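You operate a simulated robot arm through the tools that you are given. There is no shell and no other tool. Be economical: measure what you need, move in short steps, check, and stop when the job is done.

The job below is to be done with a simulated robot arm. You get a single attempt, and the scene is never put back.

Task
Fetch the yellow barrel sensor and stand it on the steel step. Take the wooden block from the bench end of the desk and put it on the top shelf of the low rack. Put the green buckle box on the yellow notepad. Open the blue table drawer. Do these in any order. Set down upright: yellow barrel sensor.

It is judged by the outcome, as a careful person would: the job done as asked, and still so three seconds after it is handed in. It fails if anything else is knocked over, pushed out of place, dropped, spilled or broken.

Robot
A 7-joint arm with a vacuum gripper on a trunk, on a base that drives. Base frame: it is fixed to the floor where the robot stands at the start and does not move with it; the origin is under the middle of the robot, x ahead of it, y to its left, z up; the surface under the hand at the start is at about z = 88. Units: cm, degrees, N and s.
Its first joint turns from -149.0 to 149.0 degrees. Places, roughly: blue table drawer [-540, 130, 70]; green buckle box [-100, -25, 75]; steel step (24x36 cm) [-272, -14, 30]; top shelf of the low rack [-20, 140, 100]; wooden block (13x8x8 cm) [100, 0, 90]; yellow barrel sensor (4x4x7 cm) [50, 0, 90]; yellow notepad (7x9x2 cm) [100, 40, 90]. Payload 1.06 kg.
Tool frame: the origin (TCP) lies in the middle of the cups' lips, and z points out of the cups. The gripper has 1 cup of 2.4 cm across, covering 2.4 by 2.4 cm (tool x, y); the bellows give 0.8 cm. With the vacuum on, a cup seals on a smooth face that it is pressed against (1 to 4 N); it does not hold porous or soft things. The pull reaches 23 N.
Orientation is told as [roll, pitch, yaw] about the base's x, y, z axes, in that order, counted from this pose: with the cups facing straight down, the tool's x points along the base's -x, its y along +y and its z along -z.

Tools
- The arm moves only by the tool arm_command. Its argument "commands" is a list that holds one entry, the list of rows, each a list of 7 numbers: the shift along the base's x, y, z in cm, then the turn, a rotation vector about the base's x, y, z in rad, then the vacuum: 1 switches it on, -1 off. In form: [[[dx, dy, dz, rx, ry, rz, vacuum], ...]]. A call has 1 to 20 rows; each row shifts and turns the commanded pose from where the row before left it. Rows are played at 5 a second. More than 5 cm and 8.6 degrees between two rows, or a gripper value outside its range, and nothing of the call is played. A pose out of reach is approached as far as the arm can. The call stops where the force on the tool passes 40 N (or 10 N more than at its start, if that is more) or the arm is blocked; 0.2 s more then pass. The pull builds up within a second once a cup has sealed. Time passes only in rows, and 0.2 s behind the last, so rows that do not move give it time. It gives the time, the measured TCP pose, the force on the tool (base axes) and the pull of the vacuum at its end, in the units of the frame above (readings bear some noise), with the torque about the TCP (base axes, N m) and any sound that the robot's microphone picked up.
- Cameras (640 x 400 px; columns grow to the right, rows downward): "scene" is now at [1.14, 15.62, 145.72]; the picture's right is [-0.24, -0.97, 0.00], its down [-0.89, 0.22, -0.39] and it looks along [0.38, -0.10, -0.92] (base axes); focal length 214 px, centre (320, 200). "wrist" rides on the gripper at [7.8, 1.9, -9.6] in the tool frame; the picture's right is [-0.24, 0.97, 0.00], its down [-0.71, -0.17, -0.69] and it looks along [-0.67, -0.16, 0.73] (tool axes); focal length 243 px, centre (320, 200). There is no depth. A picture from a camera that has moved, and an enlarged one, comes with that camera's place and axes in the base frame and with its lens.
- get_image(camera): a new picture of that camera. The clock stands still meanwhile.
- lift_body(by): slides the trunk up (or, below 0, down) by that many cm; the arm and the scene camera ride with it, the base frame stays. It gives what a move gives, with no picture.
- drive_base(legs): drives the robot by 1 to 6 legs, each [ahead, turn to the left] in cm and degrees, along the robot's own axes; the way and the turn of a leg run together, so that a leg with both is an arc; at most 150 cm and 180 degrees a leg. The arm and the cameras ride along, it lands a little off, and it stops where it bumps. It gives what a move gives.
- head_to(pan, tilt): turns the head with the scene camera to pan (to the left, within 155 degrees either way) and tilt (down, from -29 to 69), counted from straight ahead of the robot. It gives what a move gives.
- inspect(camera, box): a new picture of the part [left, top, right, bottom] of that camera's present view, enlarged. The clock stands still meanwhile.
- finish_job(): hands the job in; it is judged then, once.

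Go step by step. Nothing tells you exact positions but the pictures and the camera data: compare them with the known pose of the tool, close in by small moves and look again before you grip or let go. The budget is 165 turns and 120 pictures, counting those below and the enlarged ones. Unless the task says otherwise, let go and move clear before handing in, and close with one line.

The tools are called after "Emit:" as name(argument=value, ...) on one line, values as JSON. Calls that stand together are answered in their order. arm_command: Moves the arm, as the interface text tells. Its arguments: {"type":"object","properties":{"commands":{"type":"array"}},"required":["commands"]} The other tools are called the same way: lift_body (by) slides the trunk up or down; drive_base (legs) drives the base; head_to (pan, tilt) turns the head that bears the scene camera; get_image (camera) takes a picture; inspect (camera, box) takes an enlarged picture of a part of a camera's view; finish_job () hands the job in.

At the start:

```text
time: 0.0
tool_pos: [66.19, 66.51, 119.07]
orientation: [0.0, 0.1, 0.0]
wrist_force: [-0.1, -0.6, 0.5]
moment: [0.0, -0.05, 0.01]
pull: 0.0
trunk travel left (down, up): [-55.0, 16.0]
robot x, y, heading: [0.19, 0.0, 0.1]
head pan, tilt: [-14.0, 66.9]
```

scene: 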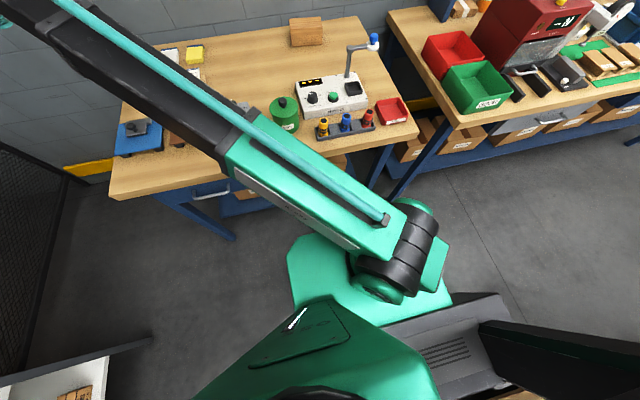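
wrist: 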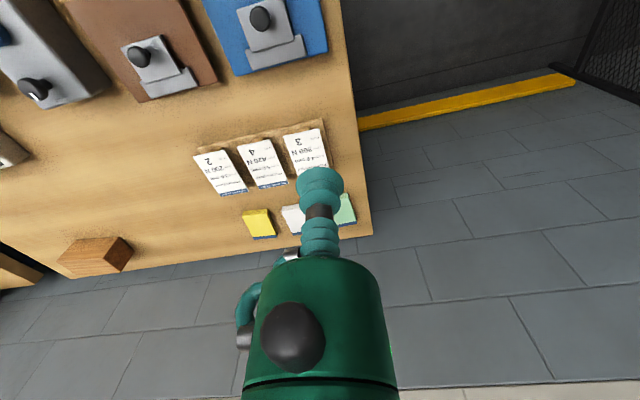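

I see the desk ahead, with the sensor rack near its front edge, the wooden block at the far end and the notepad on the left. I'll take closer looks first.

Emit:
inspect(camera="scene", box=[260, 60, 420, 160])

Emit:
inspect(camera="scene", box=[110, 0, 340, 144])

Emit:
head_to(pan=95, tilt=30)

Emit:
get_image(camera="scene")

Emit:
head_to(pan=150, tilt=25)

Emit:
get_image(camera="scene")

Emit:
head_to(pan=-150, tilt=30)

Emit:
get_image(camera="scene")

```text
4.00 times, centred on (340, 110) of scene
camera zoom: at [1.14, 15.62, 145.72], right [-0.24, -0.97, 0.0], down [-0.89, 0.22, -0.39], along [0.38, -0.1, -0.92], focal length 858 px, centre (240, 560)
```

zoom: 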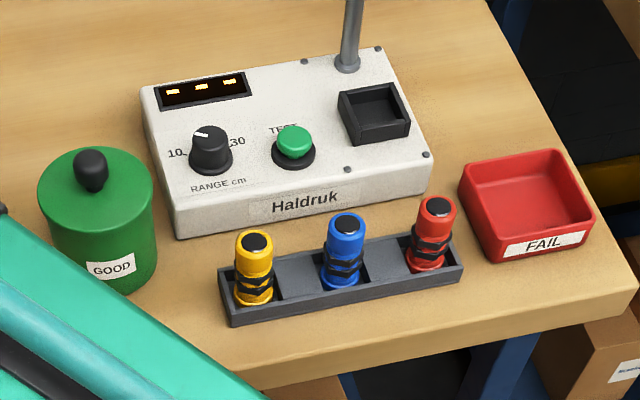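

```text
2.78 times, centred on (225, 72) of scene
camera zoom: at [1.14, 15.62, 145.72], right [-0.24, -0.97, 0.0], down [-0.89, 0.22, -0.39], along [0.38, -0.1, -0.92], focal length 596 px, centre (584, 556)
```

zoom: 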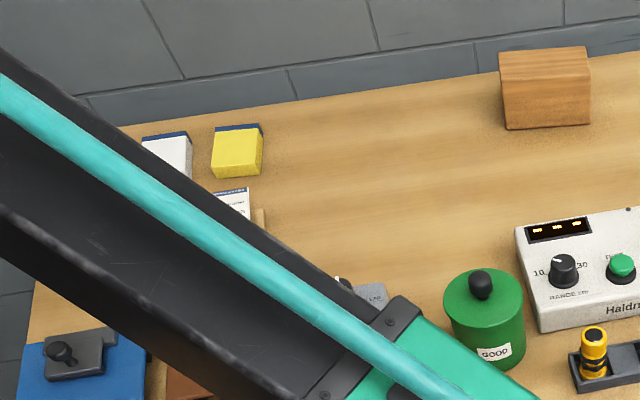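

```text
time: 1.9
tool_pos: [66.23, 66.55, 119.02]
orientation: [0.1, -0.1, -0.1]
wrist_force: [0.0, -0.2, 0.6]
moment: [-0.01, -0.01, 0.03]
pull: 0.0
trunk travel left (down, up): [-55.0, 16.0]
robot x, y, heading: [0.18, 0.02, -0.2]
head pan, tilt: [95.0, 30.0]
```

```text
115 pictures are left
camera scene: at [-5.31, 26.04, 150.68], right [1.0, 0.09, 0.0], down [0.04, -0.5, -0.87], along [-0.07, 0.86, -0.5], focal length 214 px, centre (320, 200)
```

scene: 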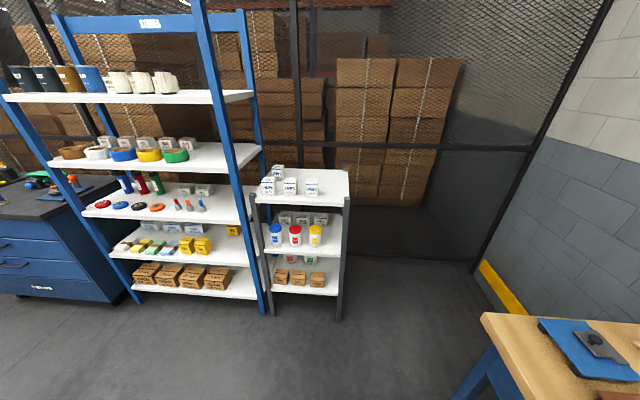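

```text
time: 3.1
tool_pos: [66.29, 66.55, 119.14]
orientation: [0.0, 0.0, 0.1]
wrist_force: [-0.3, -0.2, 0.7]
moment: [-0.02, 0.03, 0.01]
pull: 0.1
trunk travel left (down, up): [-55.0, 16.0]
robot x, y, heading: [-0.02, 0.15, -0.1]
head pan, tilt: [150.0, 25.0]
```

```text
114 pictures are left
camera scene: at [-12.5, 21.65, 151.48], right [0.5, 0.87, 0.0], down [0.37, -0.21, -0.91], along [-0.78, 0.45, -0.42], focal length 214 px, centre (320, 200)
```

scene: 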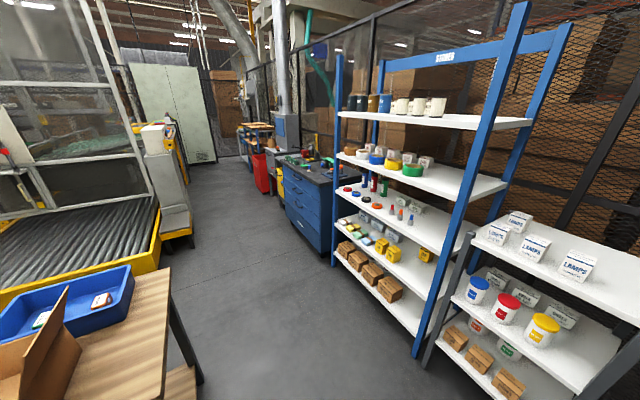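

```text
time: 7.2
tool_pos: [66.28, 66.62, 119.17]
orientation: [0.0, 0.1, 0.0]
wrist_force: [0.0, -0.6, 0.1]
moment: [0.01, 0.02, 0.03]
pull: 0.1
trunk travel left (down, up): [-55.0, 16.0]
robot x, y, heading: [0.08, -0.0, 0.0]
head pan, tilt: [-150.0, 30.0]
```

```text
113 pictures are left
camera scene: at [-12.35, 12.51, 150.68], right [-0.5, 0.87, 0.0], down [0.43, 0.25, -0.87], along [-0.75, -0.43, -0.5], focal length 214 px, centre (320, 200)
```

scene: 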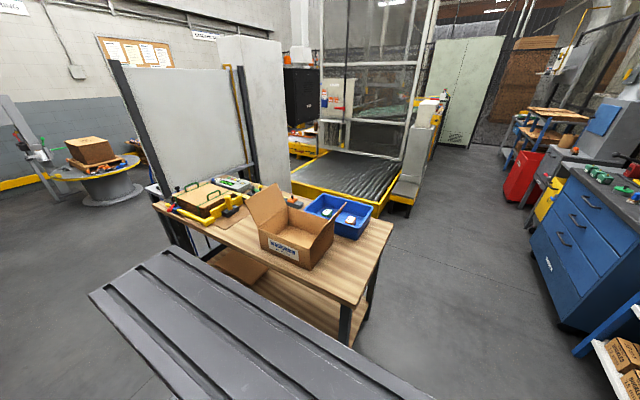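

The green box is likely in the blue tote on the packing table behind me. I'll zoom on the tote, the far area and the rack.

Emit:
inspect(camera="scene", box=[240, 170, 400, 270])

Emit:
inspect(camera="scene", box=[270, 60, 470, 210])

Emit:
head_to(pan=155, tilt=12)

Emit:
inspect(camera="scene", box=[160, 100, 420, 260])

Emit:
head_to(pan=0, tilt=45)

Emit:
get_image(camera="scene")

```text
4.00 times, centred on (320, 220) of scene
camera zoom: at [-12.35, 12.51, 150.68], right [-0.5, 0.87, 0.0], down [0.43, 0.25, -0.87], along [-0.75, -0.43, -0.5], focal length 858 px, centre (320, 120)
```

zoom: 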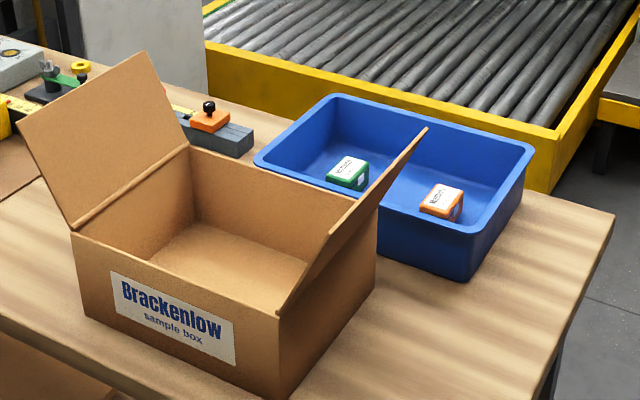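

```text
2.67 times, centred on (370, 135) of scene
camera zoom: at [-12.35, 12.51, 150.68], right [-0.5, 0.87, 0.0], down [0.43, 0.25, -0.87], along [-0.75, -0.43, -0.5], focal length 572 px, centre (187, 373)
```

zoom: 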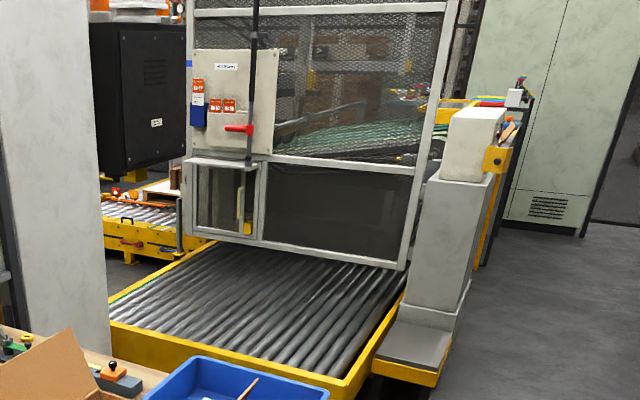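

```text
time: 11.3
tool_pos: [66.19, 66.54, 119.12]
orientation: [0.0, 0.0, 0.0]
wrist_force: [1.1, 0.8, 0.4]
moment: [0.03, -0.01, -0.02]
pull: 0.0
trunk travel left (down, up): [-55.0, 16.0]
robot x, y, heading: [0.14, 0.02, -0.1]
head pan, tilt: [154.7, 12.0]
```

```text
2.46 times, centred on (290, 180) of scene
camera zoom: at [-12.95, 21.02, 153.59], right [0.43, 0.9, 0.0], down [0.19, -0.09, -0.98], along [-0.88, 0.42, -0.21], focal length 528 px, centre (394, 249)
```

zoom: 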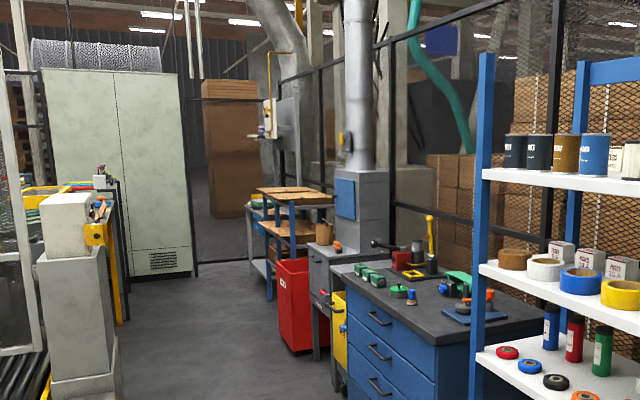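

```text
time: 13.8
tool_pos: [66.23, 66.62, 119.25]
orientation: [0.0, 0.0, 0.0]
wrist_force: [-0.8, 0.2, -0.2]
moment: [0.01, -0.05, 0.0]
pull: 0.0
trunk travel left (down, up): [-55.0, 16.0]
robot x, y, heading: [0.2, -0.04, -0.1]
head pan, tilt: [0.0, 45.0]
```

```text
109 pictures are left
camera scene: at [3.61, 17.04, 148.42], right [0.0, -1.0, 0.0], down [-0.71, 0.0, -0.71], along [0.71, 0.0, -0.71], focal length 214 px, centre (320, 200)
```

scene: 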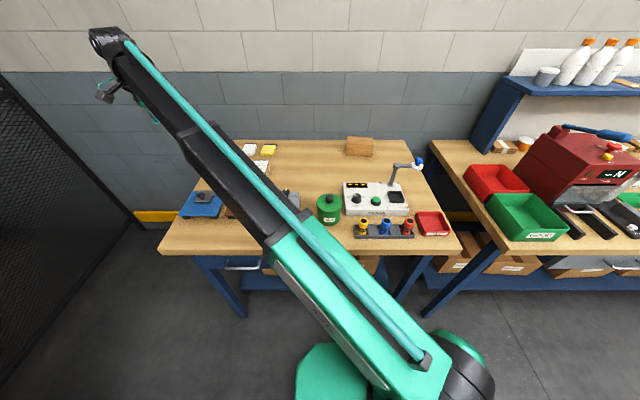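

The steel step is the slab at the foot of the grey pillar, and the drawer is in the far wooden-topped table. I start with the wooden block (about [97, -2]): I'll drive a little ahead and sweep the hand over to it.

Emit:
drive_base(legs=[[10, 0]])

Emit:
arm_command(commands=[[[0, -4.5, 0, 0, 0, 0, -1], [0, -4.5, 0, 0, 0, 0, -1], [0, -4.5, 0, 0, 0, 0, -1], [0, -4.5, 0, 0, 0, 0, -1], [0, -4.5, 0, 0, 0, 0, -1], [0, -4.5, 0, 0, 0, 0, -1], [0, -4.5, 0, 0, 0, 0, -1], [0, -4.5, 0, 0, 0, 0, -1], [0, -4.5, 0, 0, 0, 0, -1], [0, -4.5, 0, 0, 0, 0, -1], [1, -4.5, 0, 0, 0, 0, -1], [3, -4.5, 0, 0, 0, 0, -1], [3, -4.5, 0, 0, 0, 0, -1], [3, -4.5, 0, 0, 0, 0, -1], [3, -4.5, 0, 0, 0, 0, -1], [0, 0, 0, 0, 0, 0, -1]]])

Emit:
get_image(camera="wrist")

Emit:
get_image(camera="scene")

```text
time: 14.9
tool_pos: [76.01, 66.7, 119.02]
orientation: [-0.1, -0.1, 0.1]
wrist_force: [0.3, -0.3, 0.1]
moment: [-0.01, -0.01, 0.04]
pull: 0.1
trunk travel left (down, up): [-55.0, 16.0]
robot x, y, heading: [9.76, 0.18, 0.3]
head pan, tilt: [0.0, 45.0]
```

```text
refused: row 12 steps farther than a row can; nothing moved
```

```text
108 pictures are left
camera wrist: at [68.14, 68.67, 128.64], right [0.23, 0.97, 0.0], down [0.71, -0.17, 0.68], along [0.67, -0.16, -0.73], focal length 243 px, centre (320, 200)
```

wrist: 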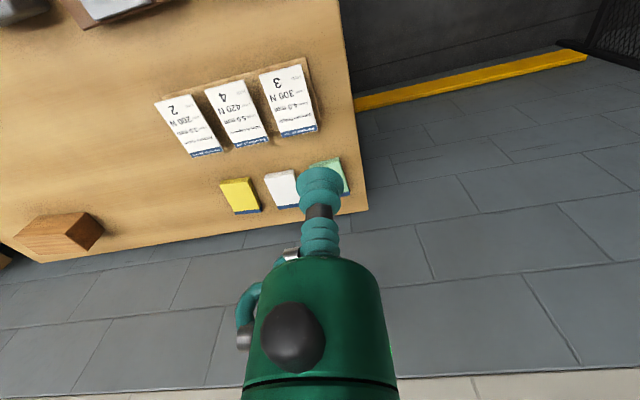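

```text
107 pictures are left
camera scene: at [13.49, 17.07, 148.42], right [0.0, -1.0, 0.0], down [-0.71, 0.0, -0.71], along [0.71, 0.0, -0.71], focal length 214 px, centre (320, 200)
```

scene: 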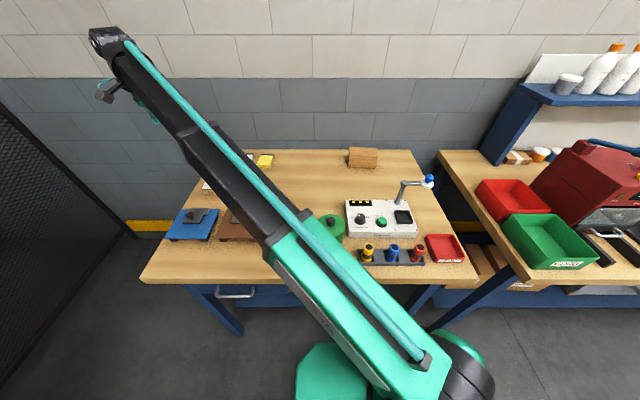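

The last row sizes were just over the limit and were refused. I'll inspect the block closer and then move.

Emit:
inspect(camera="wrist", box=[0, 190, 160, 290])

Emit:
inspect(camera="scene", box=[320, 130, 480, 230])

Emit:
arm_command(commands=[[[0, -4.5, 0, 0, 0, 0, -1], [0, -4.5, 0, 0, 0, 0, -1], [0, -4.5, 0, 0, 0, 0, -1], [0, -4.5, 0, 0, 0, 0, -1], [0, -4.5, 0, 0, 0, 0, -1], [0, -4.5, 0, 0, 0, 0, -1], [0, -4.5, 0, 0, 0, 0, -1], [0, -4.5, 0, 0, 0, 0, -1], [0, -4.5, 0, 0, 0, 0, -1], [0, -4.5, 0, 0, 0, 0, -1], [1, -4.5, 0, 0, 0, 0, -1], [2, -4.5, 0, 0, 0, 0, -1], [2, -4.5, 0, 0, 0, 0, -1], [0, 0, 0, 0, 0, 0, -1]]])

Emit:
get_image(camera="wrist")

Emit:
get_image(camera="scene")

```text
4.00 times, centred on (80, 240) of wrist
camera zoom: at [68.14, 68.67, 128.64], right [0.23, 0.97, 0.0], down [0.71, -0.17, 0.68], along [0.67, -0.16, -0.73], focal length 970 px, centre (1280, 40)
```

zoom: 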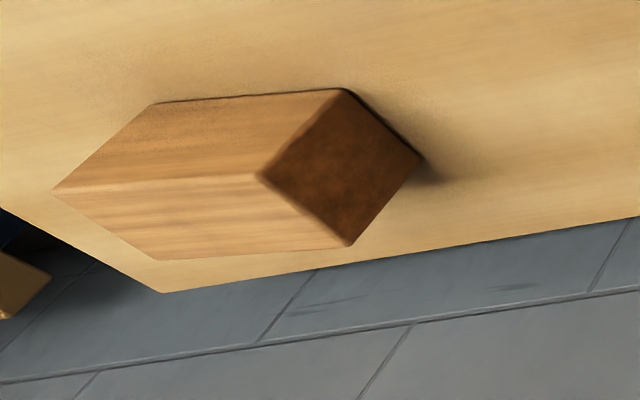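

```text
4.00 times, centred on (400, 180) of scene
camera zoom: at [13.49, 17.07, 148.42], right [0.0, -1.0, 0.0], down [-0.71, 0.0, -0.71], along [0.71, 0.0, -0.71], focal length 858 px, centre (0, 280)
```

zoom: 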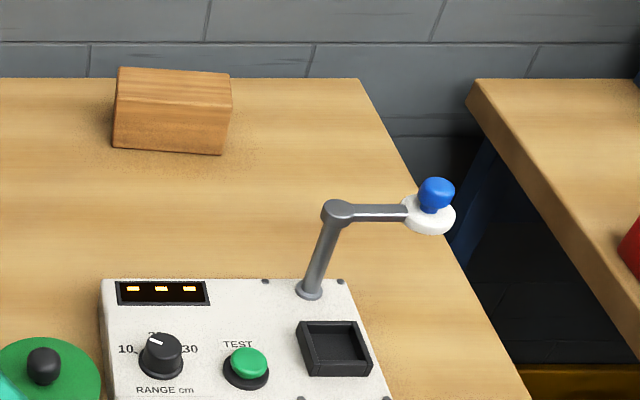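

```text
time: 17.5
tool_pos: [79.05, 15.04, 117.45]
orientation: [0.2, -0.3, -1.1]
wrist_force: [-0.1, 14.8, -3.1]
moment: [-1.81, -0.25, -1.38]
pull: 0.0
out of reach, approached as far as the arm can: row 9, 10
trunk travel left (down, up): [-55.0, 16.0]
robot x, y, heading: [9.58, -0.04, -0.2]
head pan, tilt: [0.0, 45.0]
stopped in row 12: the force on the tool passed its limit at 76 N (the readings are from after the stop); the commanded pose is now the measured one
```

```text
104 pictures are left
camera wrist: at [71.13, 17.19, 127.03], right [0.25, 0.97, 0.01], down [0.7, -0.19, 0.69], along [0.67, -0.17, -0.73], focal length 243 px, centre (320, 200)
```

wrist: 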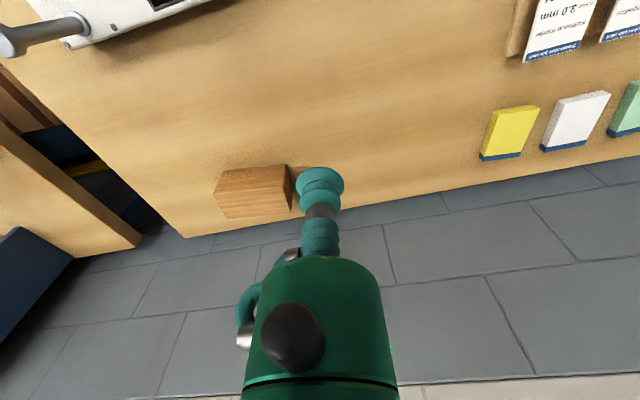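

```text
103 pictures are left
camera scene: at [13.41, 17.1, 148.41], right [0.0, -1.0, 0.0], down [-0.71, 0.0, -0.71], along [0.71, 0.0, -0.71], focal length 214 px, centre (320, 200)
```

scene: 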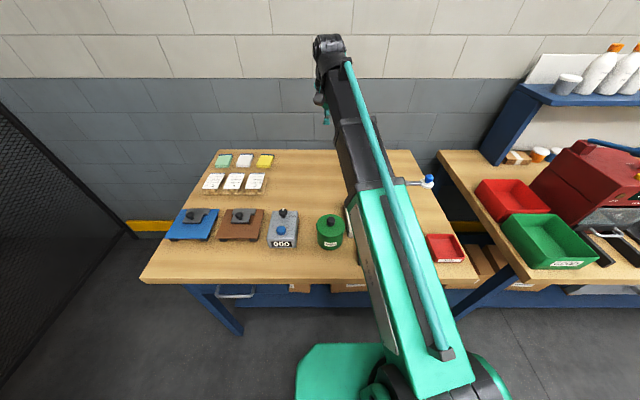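

The sweep stopped with an unexpected force around the hand. I see nothing there at that height, so I'll pause a moment and read again.

Emit:
arm_command(commands=[[[0, 0, 0, 0, 0, 0, -1], [0, 0, 0, 0, 0, 0, -1], [0, 0, 0, 0, 0, 0, -1]]])

Emit:
inspect(camera="scene", box=[260, 20, 460, 220])

```text
time: 18.3
tool_pos: [79.05, 15.1, 117.5]
orientation: [0.2, -0.4, -1.1]
wrist_force: [-1.6, 25.0, -8.9]
moment: [-3.14, -0.9, -2.33]
pull: 0.0
trunk travel left (down, up): [-55.0, 16.0]
robot x, y, heading: [9.83, -0.19, 0.2]
head pan, tilt: [0.0, 45.0]
```

```text
2.00 times, centred on (360, 120) of scene
camera zoom: at [13.42, 17.04, 148.42], right [0.0, -1.0, 0.0], down [-0.71, 0.0, -0.71], along [0.71, 0.0, -0.71], focal length 429 px, centre (240, 360)
```

zoom: 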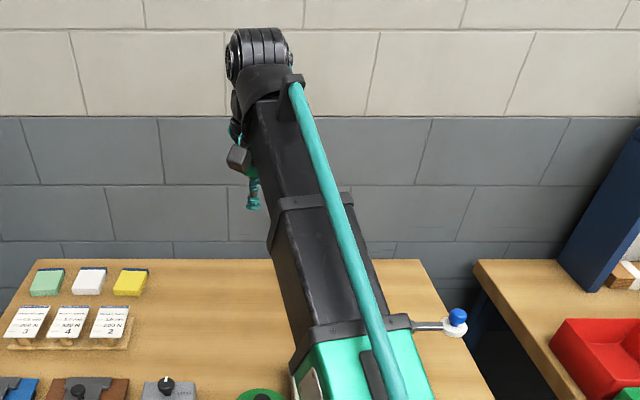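

The hand's camera box is touching the robot's own forearm. I'll turn the hand about the vertical, clear of the forearm.

Emit:
arm_command(commands=[[[0, 2, 0, 0, 0, -0.14, -1], [0, 0, 0, 0, 0, -0.14, -1], [0, 0, 0, 0, 0, -0.14, -1], [0, 0, 0, 0, 0, -0.14, -1], [0, 0, 0, 0, 0, -0.14, -1], [0, 0, 0, 0, 0, 0, -1]]])

```text
time: 19.7
tool_pos: [79.22, 17.19, 117.43]
orientation: [0.2, -0.4, -41.2]
wrist_force: [0.5, -0.6, 0.3]
moment: [0.02, 0.03, -0.01]
pull: 0.0
trunk travel left (down, up): [-55.0, 16.0]
robot x, y, heading: [9.83, 0.15, 0.1]
head pan, tilt: [0.0, 45.0]
```

Clear again. The block's top centre comes out at about [97, -1, 96]; I'll move above it.

Emit:
arm_command(commands=[[[3, -3, 0, 0, 0, 0, -1], [3, -3, 0, 0, 0, 0, -1], [3, -3, 0, 0, 0, 0, -1], [3, -3, -1, 0, 0, 0, -1], [3, -3, -2, 0, 0, 0, -1], [2.5, -3, -3, 0, 0, 0, -1], [0, 0, -3, 0, 0, 0, -1], [0, 0, -2, 0, 0, 0, -1], [0, 0, 0, 0, 0, 0, -1]]])

Emit:
get_image(camera="wrist")

Emit:
get_image(camera="scene")

```text
time: 21.7
tool_pos: [96.41, -0.8, 106.29]
orientation: [0.4, -0.3, -41.1]
wrist_force: [0.5, 0.2, 0.3]
moment: [0.01, 0.01, -0.01]
pull: 0.1
trunk travel left (down, up): [-55.0, 16.0]
robot x, y, heading: [9.66, 0.23, 0.1]
head pan, tilt: [0.0, 45.0]
```

```text
101 pictures are left
camera wrist: at [91.6, 5.8, 115.91], right [0.82, 0.58, 0.01], down [0.42, -0.59, 0.69], along [0.4, -0.56, -0.73], focal length 243 px, centre (320, 200)
```

wrist: 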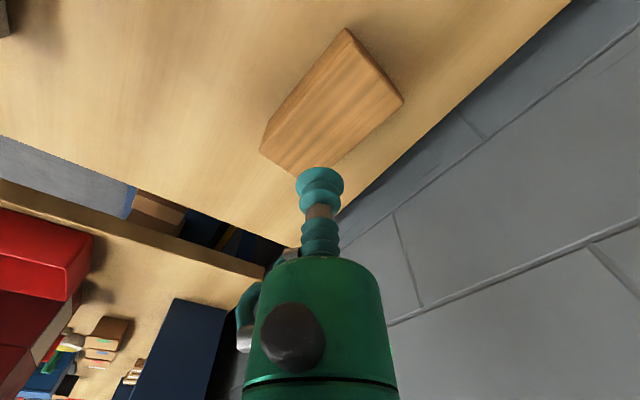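

```text
100 pictures are left
camera scene: at [13.43, 17.03, 148.42], right [0.0, -1.0, 0.0], down [-0.71, 0.0, -0.71], along [0.71, 0.0, -0.71], focal length 214 px, centre (320, 200)
```

scene: 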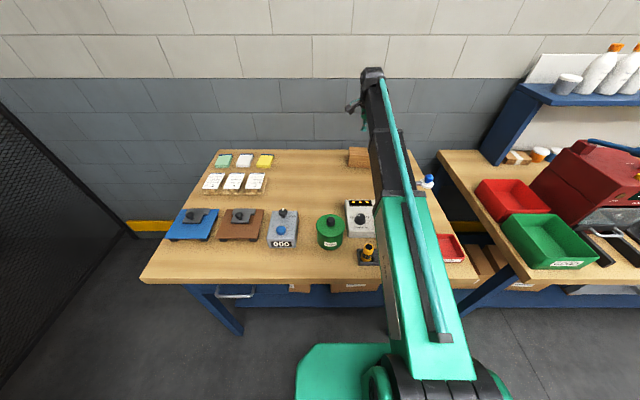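

Emit:
inspect(camera="wrist", box=[240, 10, 432, 180])

```text
2.35 times, centred on (336, 95) of wrist
camera zoom: at [91.6, 5.8, 115.91], right [0.82, 0.58, 0.01], down [0.42, -0.59, 0.69], along [0.4, -0.56, -0.73], focal length 571 px, centre (282, 447)
```

zoom: 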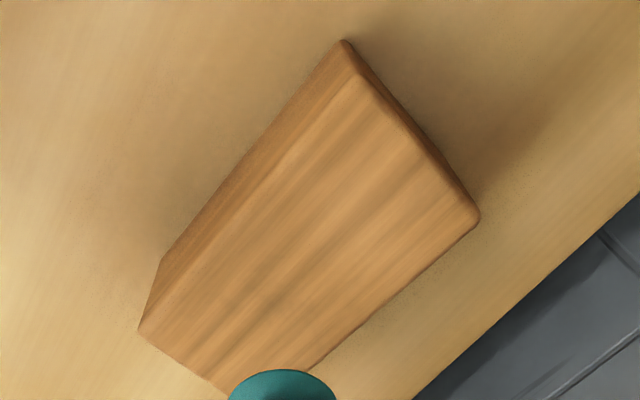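

Block top centre is about [98.2, -2]. I'll shift and descend until the cup presses.

Emit:
arm_command(commands=[[[1.7, -1.1, 0, 0, 0, 0, -1], [0, 0, -3, 0, 0, 0, -1], [0, 0, -3, 0, 0, 0, -1], [0, 0, -2, 0, 0, 0, 1], [0, 0, -1, 0, 0, 0, 1], [0, 0, -0.5, 0, 0, 0, 1], [0, 0, 0, 0, 0, 0, 1]]])

Emit:
get_image(camera="wrist")

```text
time: 23.3
tool_pos: [98.17, -1.98, 96.96]
orientation: [0.3, -0.4, -41.1]
wrist_force: [0.8, 0.3, 0.0]
moment: [-0.02, 0.0, 0.03]
pull: 0.0
trunk travel left (down, up): [-55.0, 16.0]
robot x, y, heading: [9.66, 0.09, 0.2]
head pan, tilt: [0.0, 45.0]
```

```text
98 pictures are left
camera wrist: at [93.41, 4.62, 106.5], right [0.82, 0.58, 0.01], down [0.42, -0.59, 0.69], along [0.4, -0.56, -0.73], focal length 243 px, centre (320, 200)
```

wrist: 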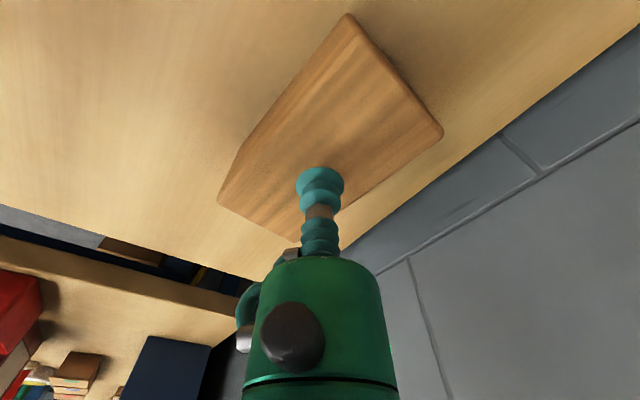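

Emit:
arm_command(commands=[[[0, 0, -0.4, 0, 0, 0, 1], [0, 0, -0.4, 0, 0, 0, 1], [0, 0, -0.4, 0, 0, 0, 1], [0, 0, -0.3, 0, 0, 0, 1], [0, 0, 0, 0, 0, 0, 1], [0, 0, 0, 0, 0, 0, 1]]])

```text
time: 24.7
tool_pos: [98.22, -2.04, 95.5]
orientation: [0.3, -0.3, -41.0]
wrist_force: [0.3, -0.8, 0.1]
moment: [0.01, 0.0, 0.0]
pull: 0.0
trunk travel left (down, up): [-55.0, 16.0]
robot x, y, heading: [9.55, 0.16, 0.1]
head pan, tilt: [0.0, 45.0]
```

Emit:
arm_command(commands=[[[0, 0, -0.3, 0, 0, 0, 1], [0, 0, -0.3, 0, 0, 0, 1], [0, 0, -0.2, 0, 0, 0, 1], [0, 0, 0, 0, 0, 0, 1], [0, 0, 0, 0, 0, 0, 1]]])

```text
time: 25.9
tool_pos: [98.31, -1.91, 94.76]
orientation: [0.3, -0.4, -40.9]
wrist_force: [8.7, 2.0, 17.4]
moment: [-0.01, 0.1, -0.05]
pull: 22.7
trunk travel left (down, up): [-55.0, 16.0]
robot x, y, heading: [9.84, 0.01, 0.3]
head pan, tilt: [0.0, 45.0]
```

The cup has sealed on the block (pull 22.7 N). I'll lift it and draw it in.

Emit:
arm_command(commands=[[[0, 0, 0.5, 0, 0, 0, 1], [0, 0, 1, 0, 0, 0, 1], [0, 0, 3, 0, 0, 0, 1], [0, 0, 4, 0, 0, 0, 1], [0, 0, 4, 0, 0, 0, 1], [0, 0, 4, 0, 0, 0, 1], [-2, 0, 4, 0, 0, 0, 1], [-3, 0, 3, 0, 0, 0, 1], [-4, 0, 0, 0, 0, 0, 1], [0, 0, 0, 0, 0, 0, 1]]])

Emit:
get_image(camera="wrist")

```text
time: 28.1
tool_pos: [89.32, -1.74, 118.25]
orientation: [0.2, -0.3, -41.0]
wrist_force: [-0.9, 0.5, -1.5]
moment: [-0.02, 0.0, -0.04]
pull: 22.9
trunk travel left (down, up): [-55.0, 16.0]
robot x, y, heading: [9.52, -0.19, 0.3]
head pan, tilt: [0.0, 45.0]
```

```text
97 pictures are left
camera wrist: at [84.52, 4.81, 127.8], right [0.82, 0.58, 0.01], down [0.42, -0.59, 0.69], along [0.4, -0.56, -0.73], focal length 243 px, centre (320, 200)
```

wrist: 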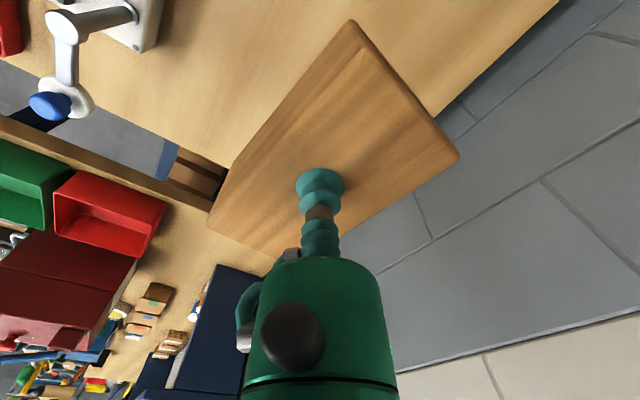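

Block is held. Raise the trunk for clearance, back off a little and turn left toward the rack.

Emit:
lift_body(by=14)

Emit:
drive_base(legs=[[-8, 0], [0, 90]])

Emit:
head_to(pan=0, tilt=40)

Emit:
get_image(camera="scene")

```text
time: 29.7
tool_pos: [89.32, -1.74, 132.24]
orientation: [0.2, -0.3, -41.0]
wrist_force: [-0.5, 0.0, -2.6]
moment: [0.04, 0.03, 0.01]
pull: 22.8
trunk travel left (down, up): [-69.0, 2.0]
robot x, y, heading: [9.65, 0.16, -0.1]
head pan, tilt: [0.0, 45.0]
```

```text
time: 34.6
tool_pos: [3.79, 79.44, 132.25]
orientation: [0.2, -0.3, 49.1]
wrist_force: [-0.5, 0.6, -2.9]
moment: [0.01, 0.03, 0.01]
pull: 23.2
trunk travel left (down, up): [-69.0, 2.0]
robot x, y, heading: [1.81, -0.06, 89.8]
head pan, tilt: [0.0, 45.0]
```

```text
time: 35.3
tool_pos: [3.74, 79.44, 132.19]
orientation: [0.1, -0.3, 49.0]
wrist_force: [0.5, -0.6, -1.6]
moment: [0.01, 0.05, 0.06]
pull: 23.0
trunk travel left (down, up): [-69.0, 2.0]
robot x, y, heading: [1.55, -0.3, 90.0]
head pan, tilt: [0.0, 40.0]
```

```text
96 pictures are left
camera scene: at [-15.1, 3.98, 163.14], right [1.0, 0.0, 0.0], down [0.0, -0.64, -0.77], along [0.0, 0.77, -0.64], focal length 214 px, centre (320, 200)
```

scene: 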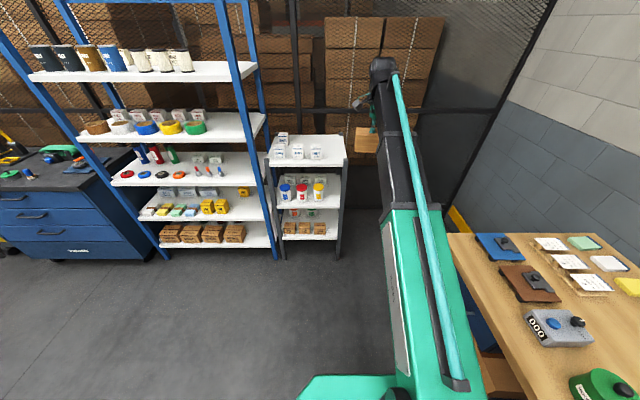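

Emit:
inspect(camera="scene", box=[250, 115, 410, 215])

Emit:
drive_base(legs=[[40, 0]])

Emit:
get_image(camera="scene")

Emit:
get_image(camera="wrist")

```text
4.00 times, centred on (330, 165) of scene
camera zoom: at [-15.1, 3.98, 163.14], right [1.0, 0.0, 0.0], down [0.0, -0.64, -0.77], along [0.0, 0.77, -0.64], focal length 858 px, centre (280, 340)
```

zoom: 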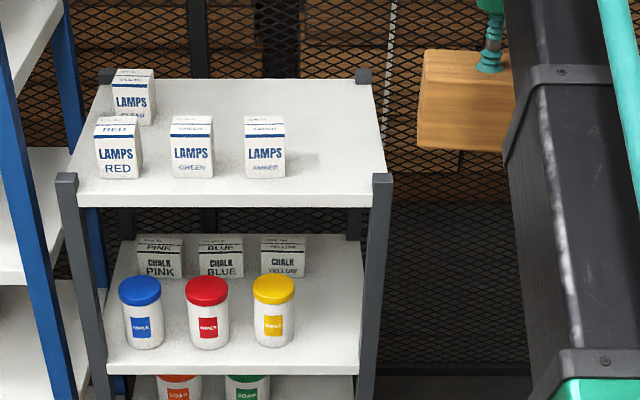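

```text
time: 37.8
tool_pos: [2.86, 119.8, 132.13]
orientation: [0.2, -0.1, 49.5]
wrist_force: [-0.4, 0.2, -3.0]
moment: [0.0, 0.03, -0.03]
pull: 23.2
trunk travel left (down, up): [-69.0, 2.0]
robot x, y, heading: [1.64, 40.07, 90.7]
head pan, tilt: [0.0, 40.0]
```

```text
94 pictures are left
camera scene: at [-15.39, 44.17, 163.14], right [1.0, 0.01, 0.0], down [0.01, -0.64, -0.77], along [-0.01, 0.77, -0.64], focal length 214 px, centre (320, 200)
```

scene: 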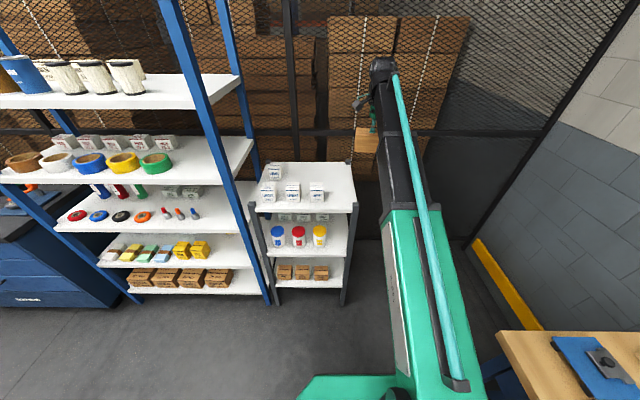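

```text
93 pictures are left
camera wrist: at [-3.79, 115.06, 141.73], right [-0.59, 0.81, 0.0], down [0.59, 0.42, 0.69], along [0.56, 0.41, -0.73], focal length 243 px, centre (320, 200)
```

wrist: 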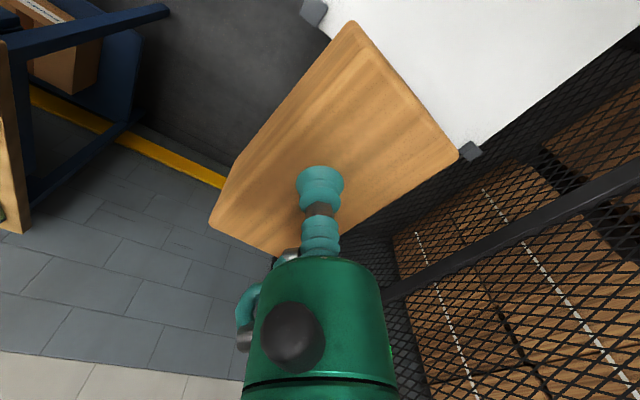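

The shelf is free at the right, behind the "Amber" box; I'll put the block at about [-12, 138]. Drive 14 cm closer and shift the hand left.

Emit:
drive_base(legs=[[14, 0]])

Emit:
arm_command(commands=[[[-3, 0, 0, 0, 0, 0.06, 1], [-4, 1, 0, 0, 0, 0.06, 1], [-4, 1, 0, 0, 0, 0, 1], [-3.5, 1, -3, 0, 0, 0, 1], [0, 0, -4, 0, 0, 0, 1], [0, 0, -4, 0, 0, 0, 1], [0, 0, 0, 0, 0, 0, 1]]])

Emit:
get_image(camera="wrist")

Emit:
get_image(camera="scene")

```text
time: 39.1
tool_pos: [2.84, 133.72, 132.05]
orientation: [0.1, -0.2, 49.4]
wrist_force: [0.7, 0.4, -2.5]
moment: [0.0, 0.02, 0.0]
pull: 22.7
trunk travel left (down, up): [-69.0, 2.0]
robot x, y, heading: [1.87, 54.07, 90.5]
head pan, tilt: [0.0, 40.0]
```

```text
time: 40.7
tool_pos: [-11.74, 136.8, 121.07]
orientation: [0.1, -0.3, 56.1]
wrist_force: [0.1, 0.7, -3.0]
moment: [0.01, 0.02, -0.01]
pull: 23.1
trunk travel left (down, up): [-69.0, 2.0]
robot x, y, heading: [2.0, 53.63, 90.4]
head pan, tilt: [0.0, 40.0]
```

```text
92 pictures are left
camera wrist: at [-17.79, 131.34, 130.61], right [-0.68, 0.74, 0.01], down [0.54, 0.49, 0.69], along [0.5, 0.47, -0.73], focal length 243 px, centre (320, 200)
```

wrist: 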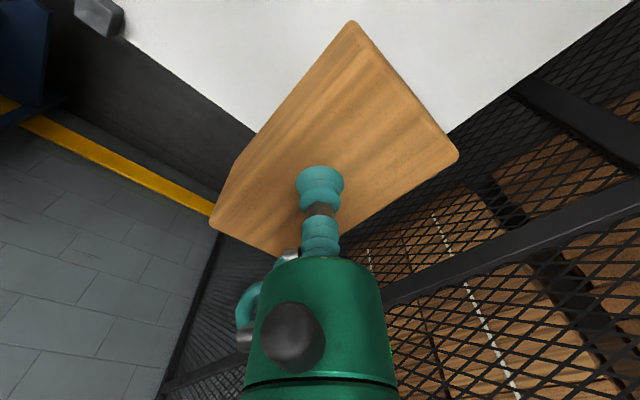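

```text
91 pictures are left
camera scene: at [-15.52, 58.01, 163.15], right [1.0, 0.01, 0.0], down [0.01, -0.64, -0.77], along [-0.01, 0.77, -0.64], focal length 214 px, centre (320, 200)
```

scene: 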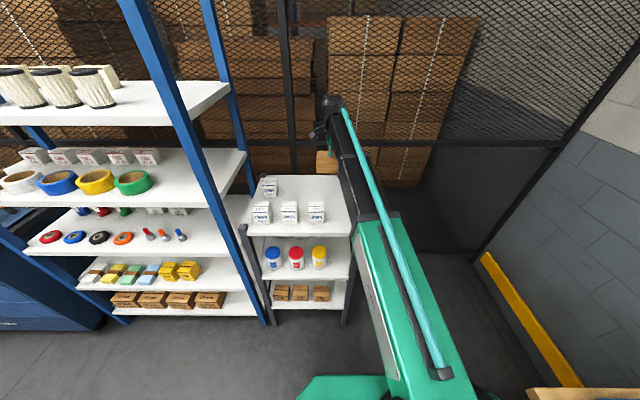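

Emit:
arm_command(commands=[[[-3, 0.5, 0, 0, 0, 0, 1], [0, 0, -4, 0, 0, 0, 1], [0, 0, -4, 0, 0, 0, 1], [0, 0, -2, 0, 0, 0, 1], [0, 0, 0, 0, 0, 0, 1]]])

Emit:
inspect(camera="scene", box=[230, 130, 390, 250])

Emit:
get_image(camera="wrist")

```text
time: 41.9
tool_pos: [-14.59, 137.16, 110.92]
orientation: [0.2, -0.3, 56.2]
wrist_force: [-0.2, -0.3, -2.3]
moment: [-0.02, 0.03, -0.01]
pull: 23.0
trunk travel left (down, up): [-69.0, 2.0]
robot x, y, heading: [1.68, 54.06, 90.5]
head pan, tilt: [0.0, 40.0]
```

```text
3.33 times, centred on (310, 190) of scene
camera zoom: at [-15.52, 58.03, 163.15], right [1.0, 0.01, 0.0], down [0.01, -0.64, -0.77], along [-0.01, 0.77, -0.64], focal length 715 px, centre (353, 233)
```

zoom: 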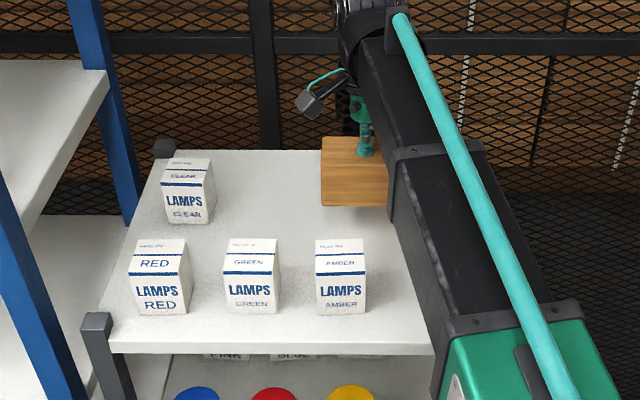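

```text
89 pictures are left
camera wrist: at [-20.58, 131.59, 120.56], right [-0.68, 0.74, 0.01], down [0.54, 0.49, 0.69], along [0.5, 0.47, -0.73], focal length 243 px, centre (320, 200)
```

wrist: 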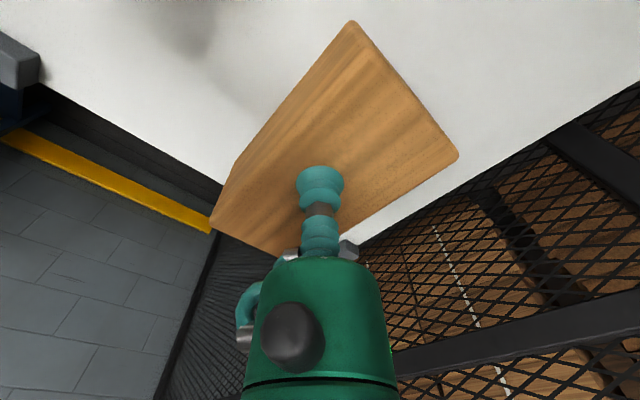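

Placement is well inside the shelf. Lowering slowly to contact.

Emit:
arm_command(commands=[[[0, 0, -1, 0, 0, 0, 1], [0, 0, -0.7, 0, 0, 0, 1], [0, 0, -0.4, 0, 0, 0, 1], [0, 0, -0.4, 0, 0, 0, 1], [0, 0, 0, 0, 0, 0, 1]]])

```text
time: 43.1
tool_pos: [-14.67, 137.06, 108.64]
orientation: [0.1, -0.3, 56.1]
wrist_force: [-0.2, 0.1, -2.2]
moment: [0.0, 0.02, 0.02]
pull: 22.6
trunk travel left (down, up): [-69.0, 2.0]
robot x, y, heading: [1.3, 54.05, 90.4]
head pan, tilt: [0.0, 40.0]
```

Emit:
arm_command(commands=[[[0, 0, -0.3, 0, 0, 0, 1], [0, 0, -0.3, 0, 0, 0, 1], [0, 0, 0, 0, 0, 0, 1]]])

Emit:
inspect(camera="scene", box=[230, 130, 390, 250])

```text
time: 43.9
tool_pos: [-14.73, 137.25, 108.13]
orientation: [0.2, -0.3, 56.2]
wrist_force: [0.5, -1.0, -2.5]
moment: [-0.02, 0.06, 0.01]
pull: 23.0
trunk travel left (down, up): [-69.0, 2.0]
robot x, y, heading: [1.22, 54.15, 90.6]
head pan, tilt: [0.0, 40.0]
```

```text
3.33 times, centred on (310, 190) of scene
camera zoom: at [-15.53, 58.03, 163.15], right [1.0, 0.01, 0.0], down [0.01, -0.64, -0.77], along [-0.01, 0.77, -0.64], focal length 715 px, centre (353, 233)
```

zoom: 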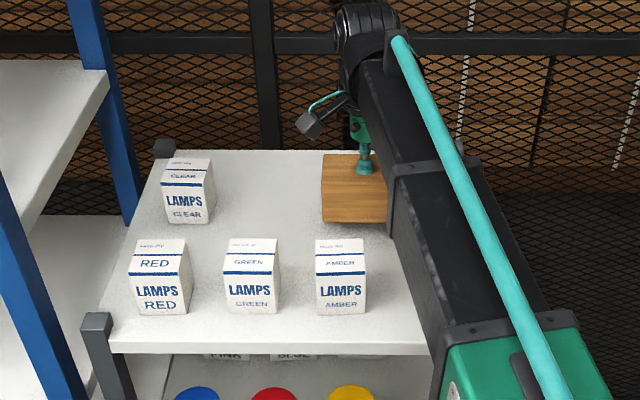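

Emit:
arm_command(commands=[[[0, 0, -0.4, 0, 0, 0, 1], [0, 0, -0.3, 0, 0, 0, 1], [0, 0, -0.3, 0, 0, 0, 1], [0, 0, 0, 0, 0, 0, 1]]])

```text
time: 44.9
tool_pos: [-14.57, 137.17, 107.13]
orientation: [0.2, -0.3, 56.3]
wrist_force: [-0.8, -0.1, -2.4]
moment: [-0.04, 0.02, -0.01]
pull: 22.3
trunk travel left (down, up): [-69.0, 2.0]
robot x, y, heading: [1.41, 53.94, 90.5]
head pan, tilt: [0.0, 40.0]
```

Emit:
arm_command(commands=[[[0, 0, -0.3, 0, 0, 0, 1], [0, 0, -0.3, 0, 0, 0, 1], [0, 0, -0.3, 0, 0, 0, 1], [0, 0, 0, 0, 0, 0, 1]]])

```text
time: 45.9
tool_pos: [-14.53, 137.12, 106.13]
orientation: [0.2, -0.3, 56.1]
wrist_force: [0.2, 0.0, -3.0]
moment: [-0.02, 0.01, -0.01]
pull: 22.9
trunk travel left (down, up): [-69.0, 2.0]
robot x, y, heading: [1.79, 54.03, 90.6]
head pan, tilt: [0.0, 40.0]
```

Emit:
arm_command(commands=[[[0, 0, -0.3, 0, 0, 0, 1], [0, 0, -0.3, 0, 0, 0, 1], [0, 0, -0.3, 0, 0, 0, 1], [0, 0, -0.3, 0, 0, 0, 1], [0, 0, 0, 0, 0, 0, 1]]])

Emit:
inspect(camera="scene", box=[280, 150, 376, 230])

```text
time: 47.1
tool_pos: [-14.74, 137.13, 105.04]
orientation: [0.3, -0.3, 56.1]
wrist_force: [-1.8, 1.7, 3.1]
moment: [-0.06, -0.04, -0.01]
pull: 22.5
trunk travel left (down, up): [-69.0, 2.0]
robot x, y, heading: [1.75, 54.19, 90.6]
head pan, tilt: [0.0, 40.0]
```

```text
5.00 times, centred on (328, 190) of scene
camera zoom: at [-15.54, 57.97, 163.16], right [1.0, 0.01, 0.0], down [0.01, -0.64, -0.77], along [-0.01, 0.77, -0.64], focal length 1072 px, centre (280, 250)
```

zoom: 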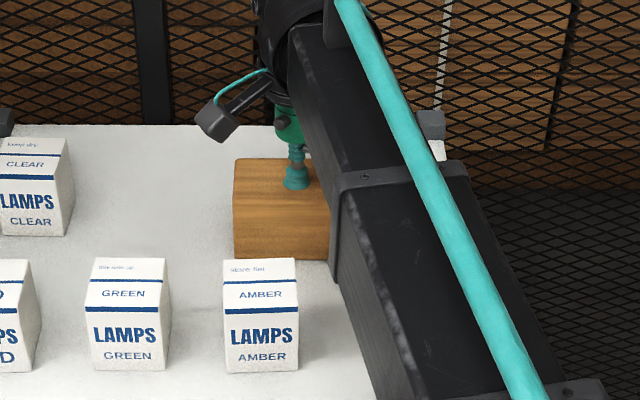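

The block has touched down (force turned upward). I release and lift clear.

Emit:
arm_command(commands=[[[0, 0, 0, 0, 0, 0, -1], [0, 0, 0, 0, 0, 0, -1], [0, 0, 0, 0, 0, 0, -1], [0, 0, 0, 0, 0, 0, -1], [0, 0, 0, 0, 0, 0, -1]]])

Emit:
arm_command(commands=[[[0, 0, 0.5, 0, 0, 0, -1], [0, 0, 1, 0, 0, 0, -1], [0, 0, 3, 0, 0, 0, -1], [0, 0, 4, 0, 0, 0, -1], [0, 0, 4, 0, 0, 0, -1], [0, 0, 4, 0, 0, 0, -1], [0, 0, 4, 0, 0, 0, -1], [0, 0, 0, 0, 0, 0, -1]]])

Emit:
get_image(camera="wrist")

```text
time: 48.3
tool_pos: [-14.66, 136.94, 104.93]
orientation: [0.2, -0.3, 56.2]
wrist_force: [0.3, -0.1, 0.0]
moment: [-0.01, 0.02, -0.03]
pull: 0.1
trunk travel left (down, up): [-69.0, 2.0]
robot x, y, heading: [1.53, 54.15, 90.4]
head pan, tilt: [0.0, 40.0]
```

```text
time: 50.1
tool_pos: [-14.53, 137.24, 125.66]
orientation: [0.2, -0.4, 56.2]
wrist_force: [0.9, -1.0, 0.1]
moment: [0.0, 0.0, 0.0]
pull: 0.0
trunk travel left (down, up): [-69.0, 2.0]
robot x, y, heading: [1.67, 53.81, 90.6]
head pan, tilt: [0.0, 40.0]
```

```text
86 pictures are left
camera wrist: at [-20.5, 131.82, 135.2], right [-0.68, 0.74, 0.01], down [0.54, 0.49, 0.69], along [0.5, 0.47, -0.73], focal length 243 px, centre (320, 200)
```

wrist: 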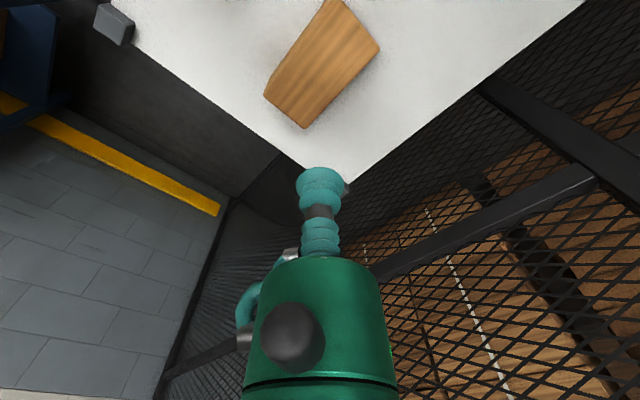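

The block rests on the shelf. Next the green box: back off, turn right to face the desk and reverse along the aisle so the packing table comes within reach on my right.

Emit:
drive_base(legs=[[-9, 0], [0, -90], [-40, 0]])

Emit:
head_to(pan=-125, tilt=40)

Emit:
get_image(camera="scene")

Emit:
head_to(pan=155, tilt=40)

Emit:
get_image(camera="scene")

```text
time: 57.1
tool_pos: [45.02, 61.3, 125.75]
orientation: [0.2, -0.3, -32.7]
wrist_force: [1.0, -0.5, 0.7]
moment: [0.02, -0.05, 0.02]
pull: 0.1
trunk travel left (down, up): [-69.0, 2.0]
robot x, y, heading: [-37.84, 43.94, 1.3]
head pan, tilt: [0.0, 40.0]
```

```text
time: 59.1
tool_pos: [45.05, 61.33, 125.57]
orientation: [0.2, -0.3, -32.8]
wrist_force: [0.6, -0.3, -0.4]
moment: [0.0, 0.01, -0.01]
pull: 0.0
trunk travel left (down, up): [-69.0, 2.0]
robot x, y, heading: [-37.99, 43.82, 1.1]
head pan, tilt: [-125.0, 40.0]
```

```text
85 pictures are left
camera scene: at [-47.44, 53.58, 163.15], right [-0.83, 0.55, 0.0], down [0.35, 0.54, -0.77], along [-0.42, -0.64, -0.64], focal length 214 px, centre (320, 200)
```

scene: 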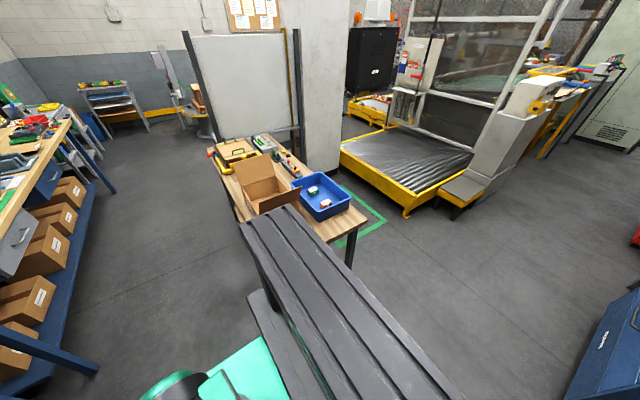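

```text
time: 63.0
tool_pos: [45.04, 61.35, 125.56]
orientation: [0.2, -0.3, -32.8]
wrist_force: [-0.2, -1.4, 0.8]
moment: [0.03, 0.03, -0.04]
pull: 0.1
trunk travel left (down, up): [-69.0, 2.0]
robot x, y, heading: [-37.69, 43.77, 1.3]
head pan, tilt: [154.7, 40.0]
```

```text
84 pictures are left
camera scene: at [-50.53, 64.1, 163.15], right [0.4, 0.92, 0.0], down [0.59, -0.26, -0.77], along [-0.7, 0.31, -0.64], focal length 214 px, centre (320, 200)
```

scene: 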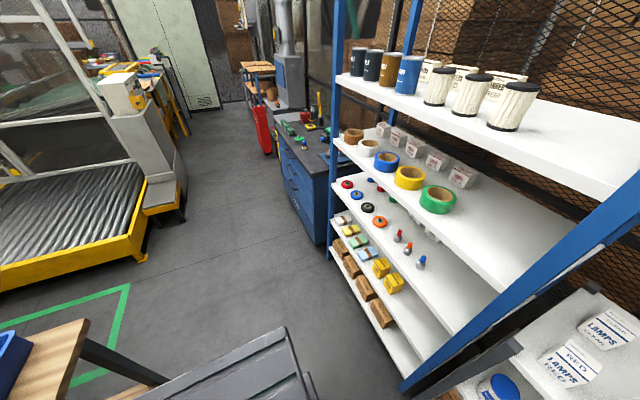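

The aisle is clear. The carton flap on the packing table is tall, so I raise the hand well above it, then reverse and turn so the arm points at the tote.

Emit:
arm_command(commands=[[[-1, 0, 4, 0, 0, 0, -1], [-1, 0, 4, 0, 0, 0, -1], [-1, 0, 4, 0, 0, 0, -1], [-1, 0, 4, 0, 0, 0, -1], [-1, 0, 4, 0, 0, 0, -1], [0, 0, 0, 0, 0, 0, -1]]])

Emit:
drive_base(legs=[[-36, 0]])

Emit:
head_to(pan=-110, tilt=45)

Emit:
get_image(camera="scene")

```text
time: 64.4
tool_pos: [42.44, 62.12, 140.55]
orientation: [1.9, -1.9, -32.8]
wrist_force: [-0.4, 0.9, 0.5]
moment: [-0.01, -0.01, 0.0]
pull: 0.1
out of reach, approached as far as the arm can: row 4, 5
trunk travel left (down, up): [-69.0, 2.0]
robot x, y, heading: [-37.67, 43.96, 1.6]
head pan, tilt: [154.7, 40.0]
```

```text
time: 66.7
tool_pos: [7.06, 60.28, 140.73]
orientation: [1.9, -2.0, -33.6]
wrist_force: [-0.6, 0.0, 0.8]
moment: [0.02, -0.01, -0.01]
pull: 0.1
trunk travel left (down, up): [-69.0, 2.0]
robot x, y, heading: [-72.87, 43.25, 0.7]
head pan, tilt: [154.7, 40.0]
```

```text
time: 70.3
tool_pos: [7.13, 60.45, 140.73]
orientation: [1.9, -1.9, -33.5]
wrist_force: [0.3, 0.0, 0.1]
moment: [0.0, 0.03, 0.0]
pull: 0.1
trunk travel left (down, up): [-69.0, 2.0]
robot x, y, heading: [-73.43, 43.23, 0.8]
head pan, tilt: [-110.0, 45.0]
```

```text
83 pictures are left
camera scene: at [-80.72, 52.38, 162.42], right [-0.94, 0.33, 0.0], down [0.23, 0.67, -0.71], along [-0.23, -0.67, -0.71], focal length 214 px, centre (320, 200)
```

scene: 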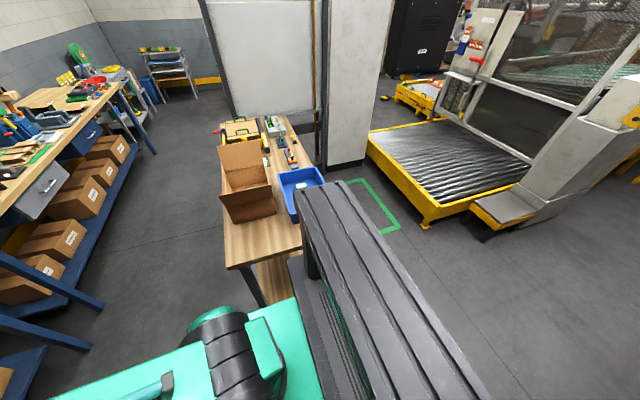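

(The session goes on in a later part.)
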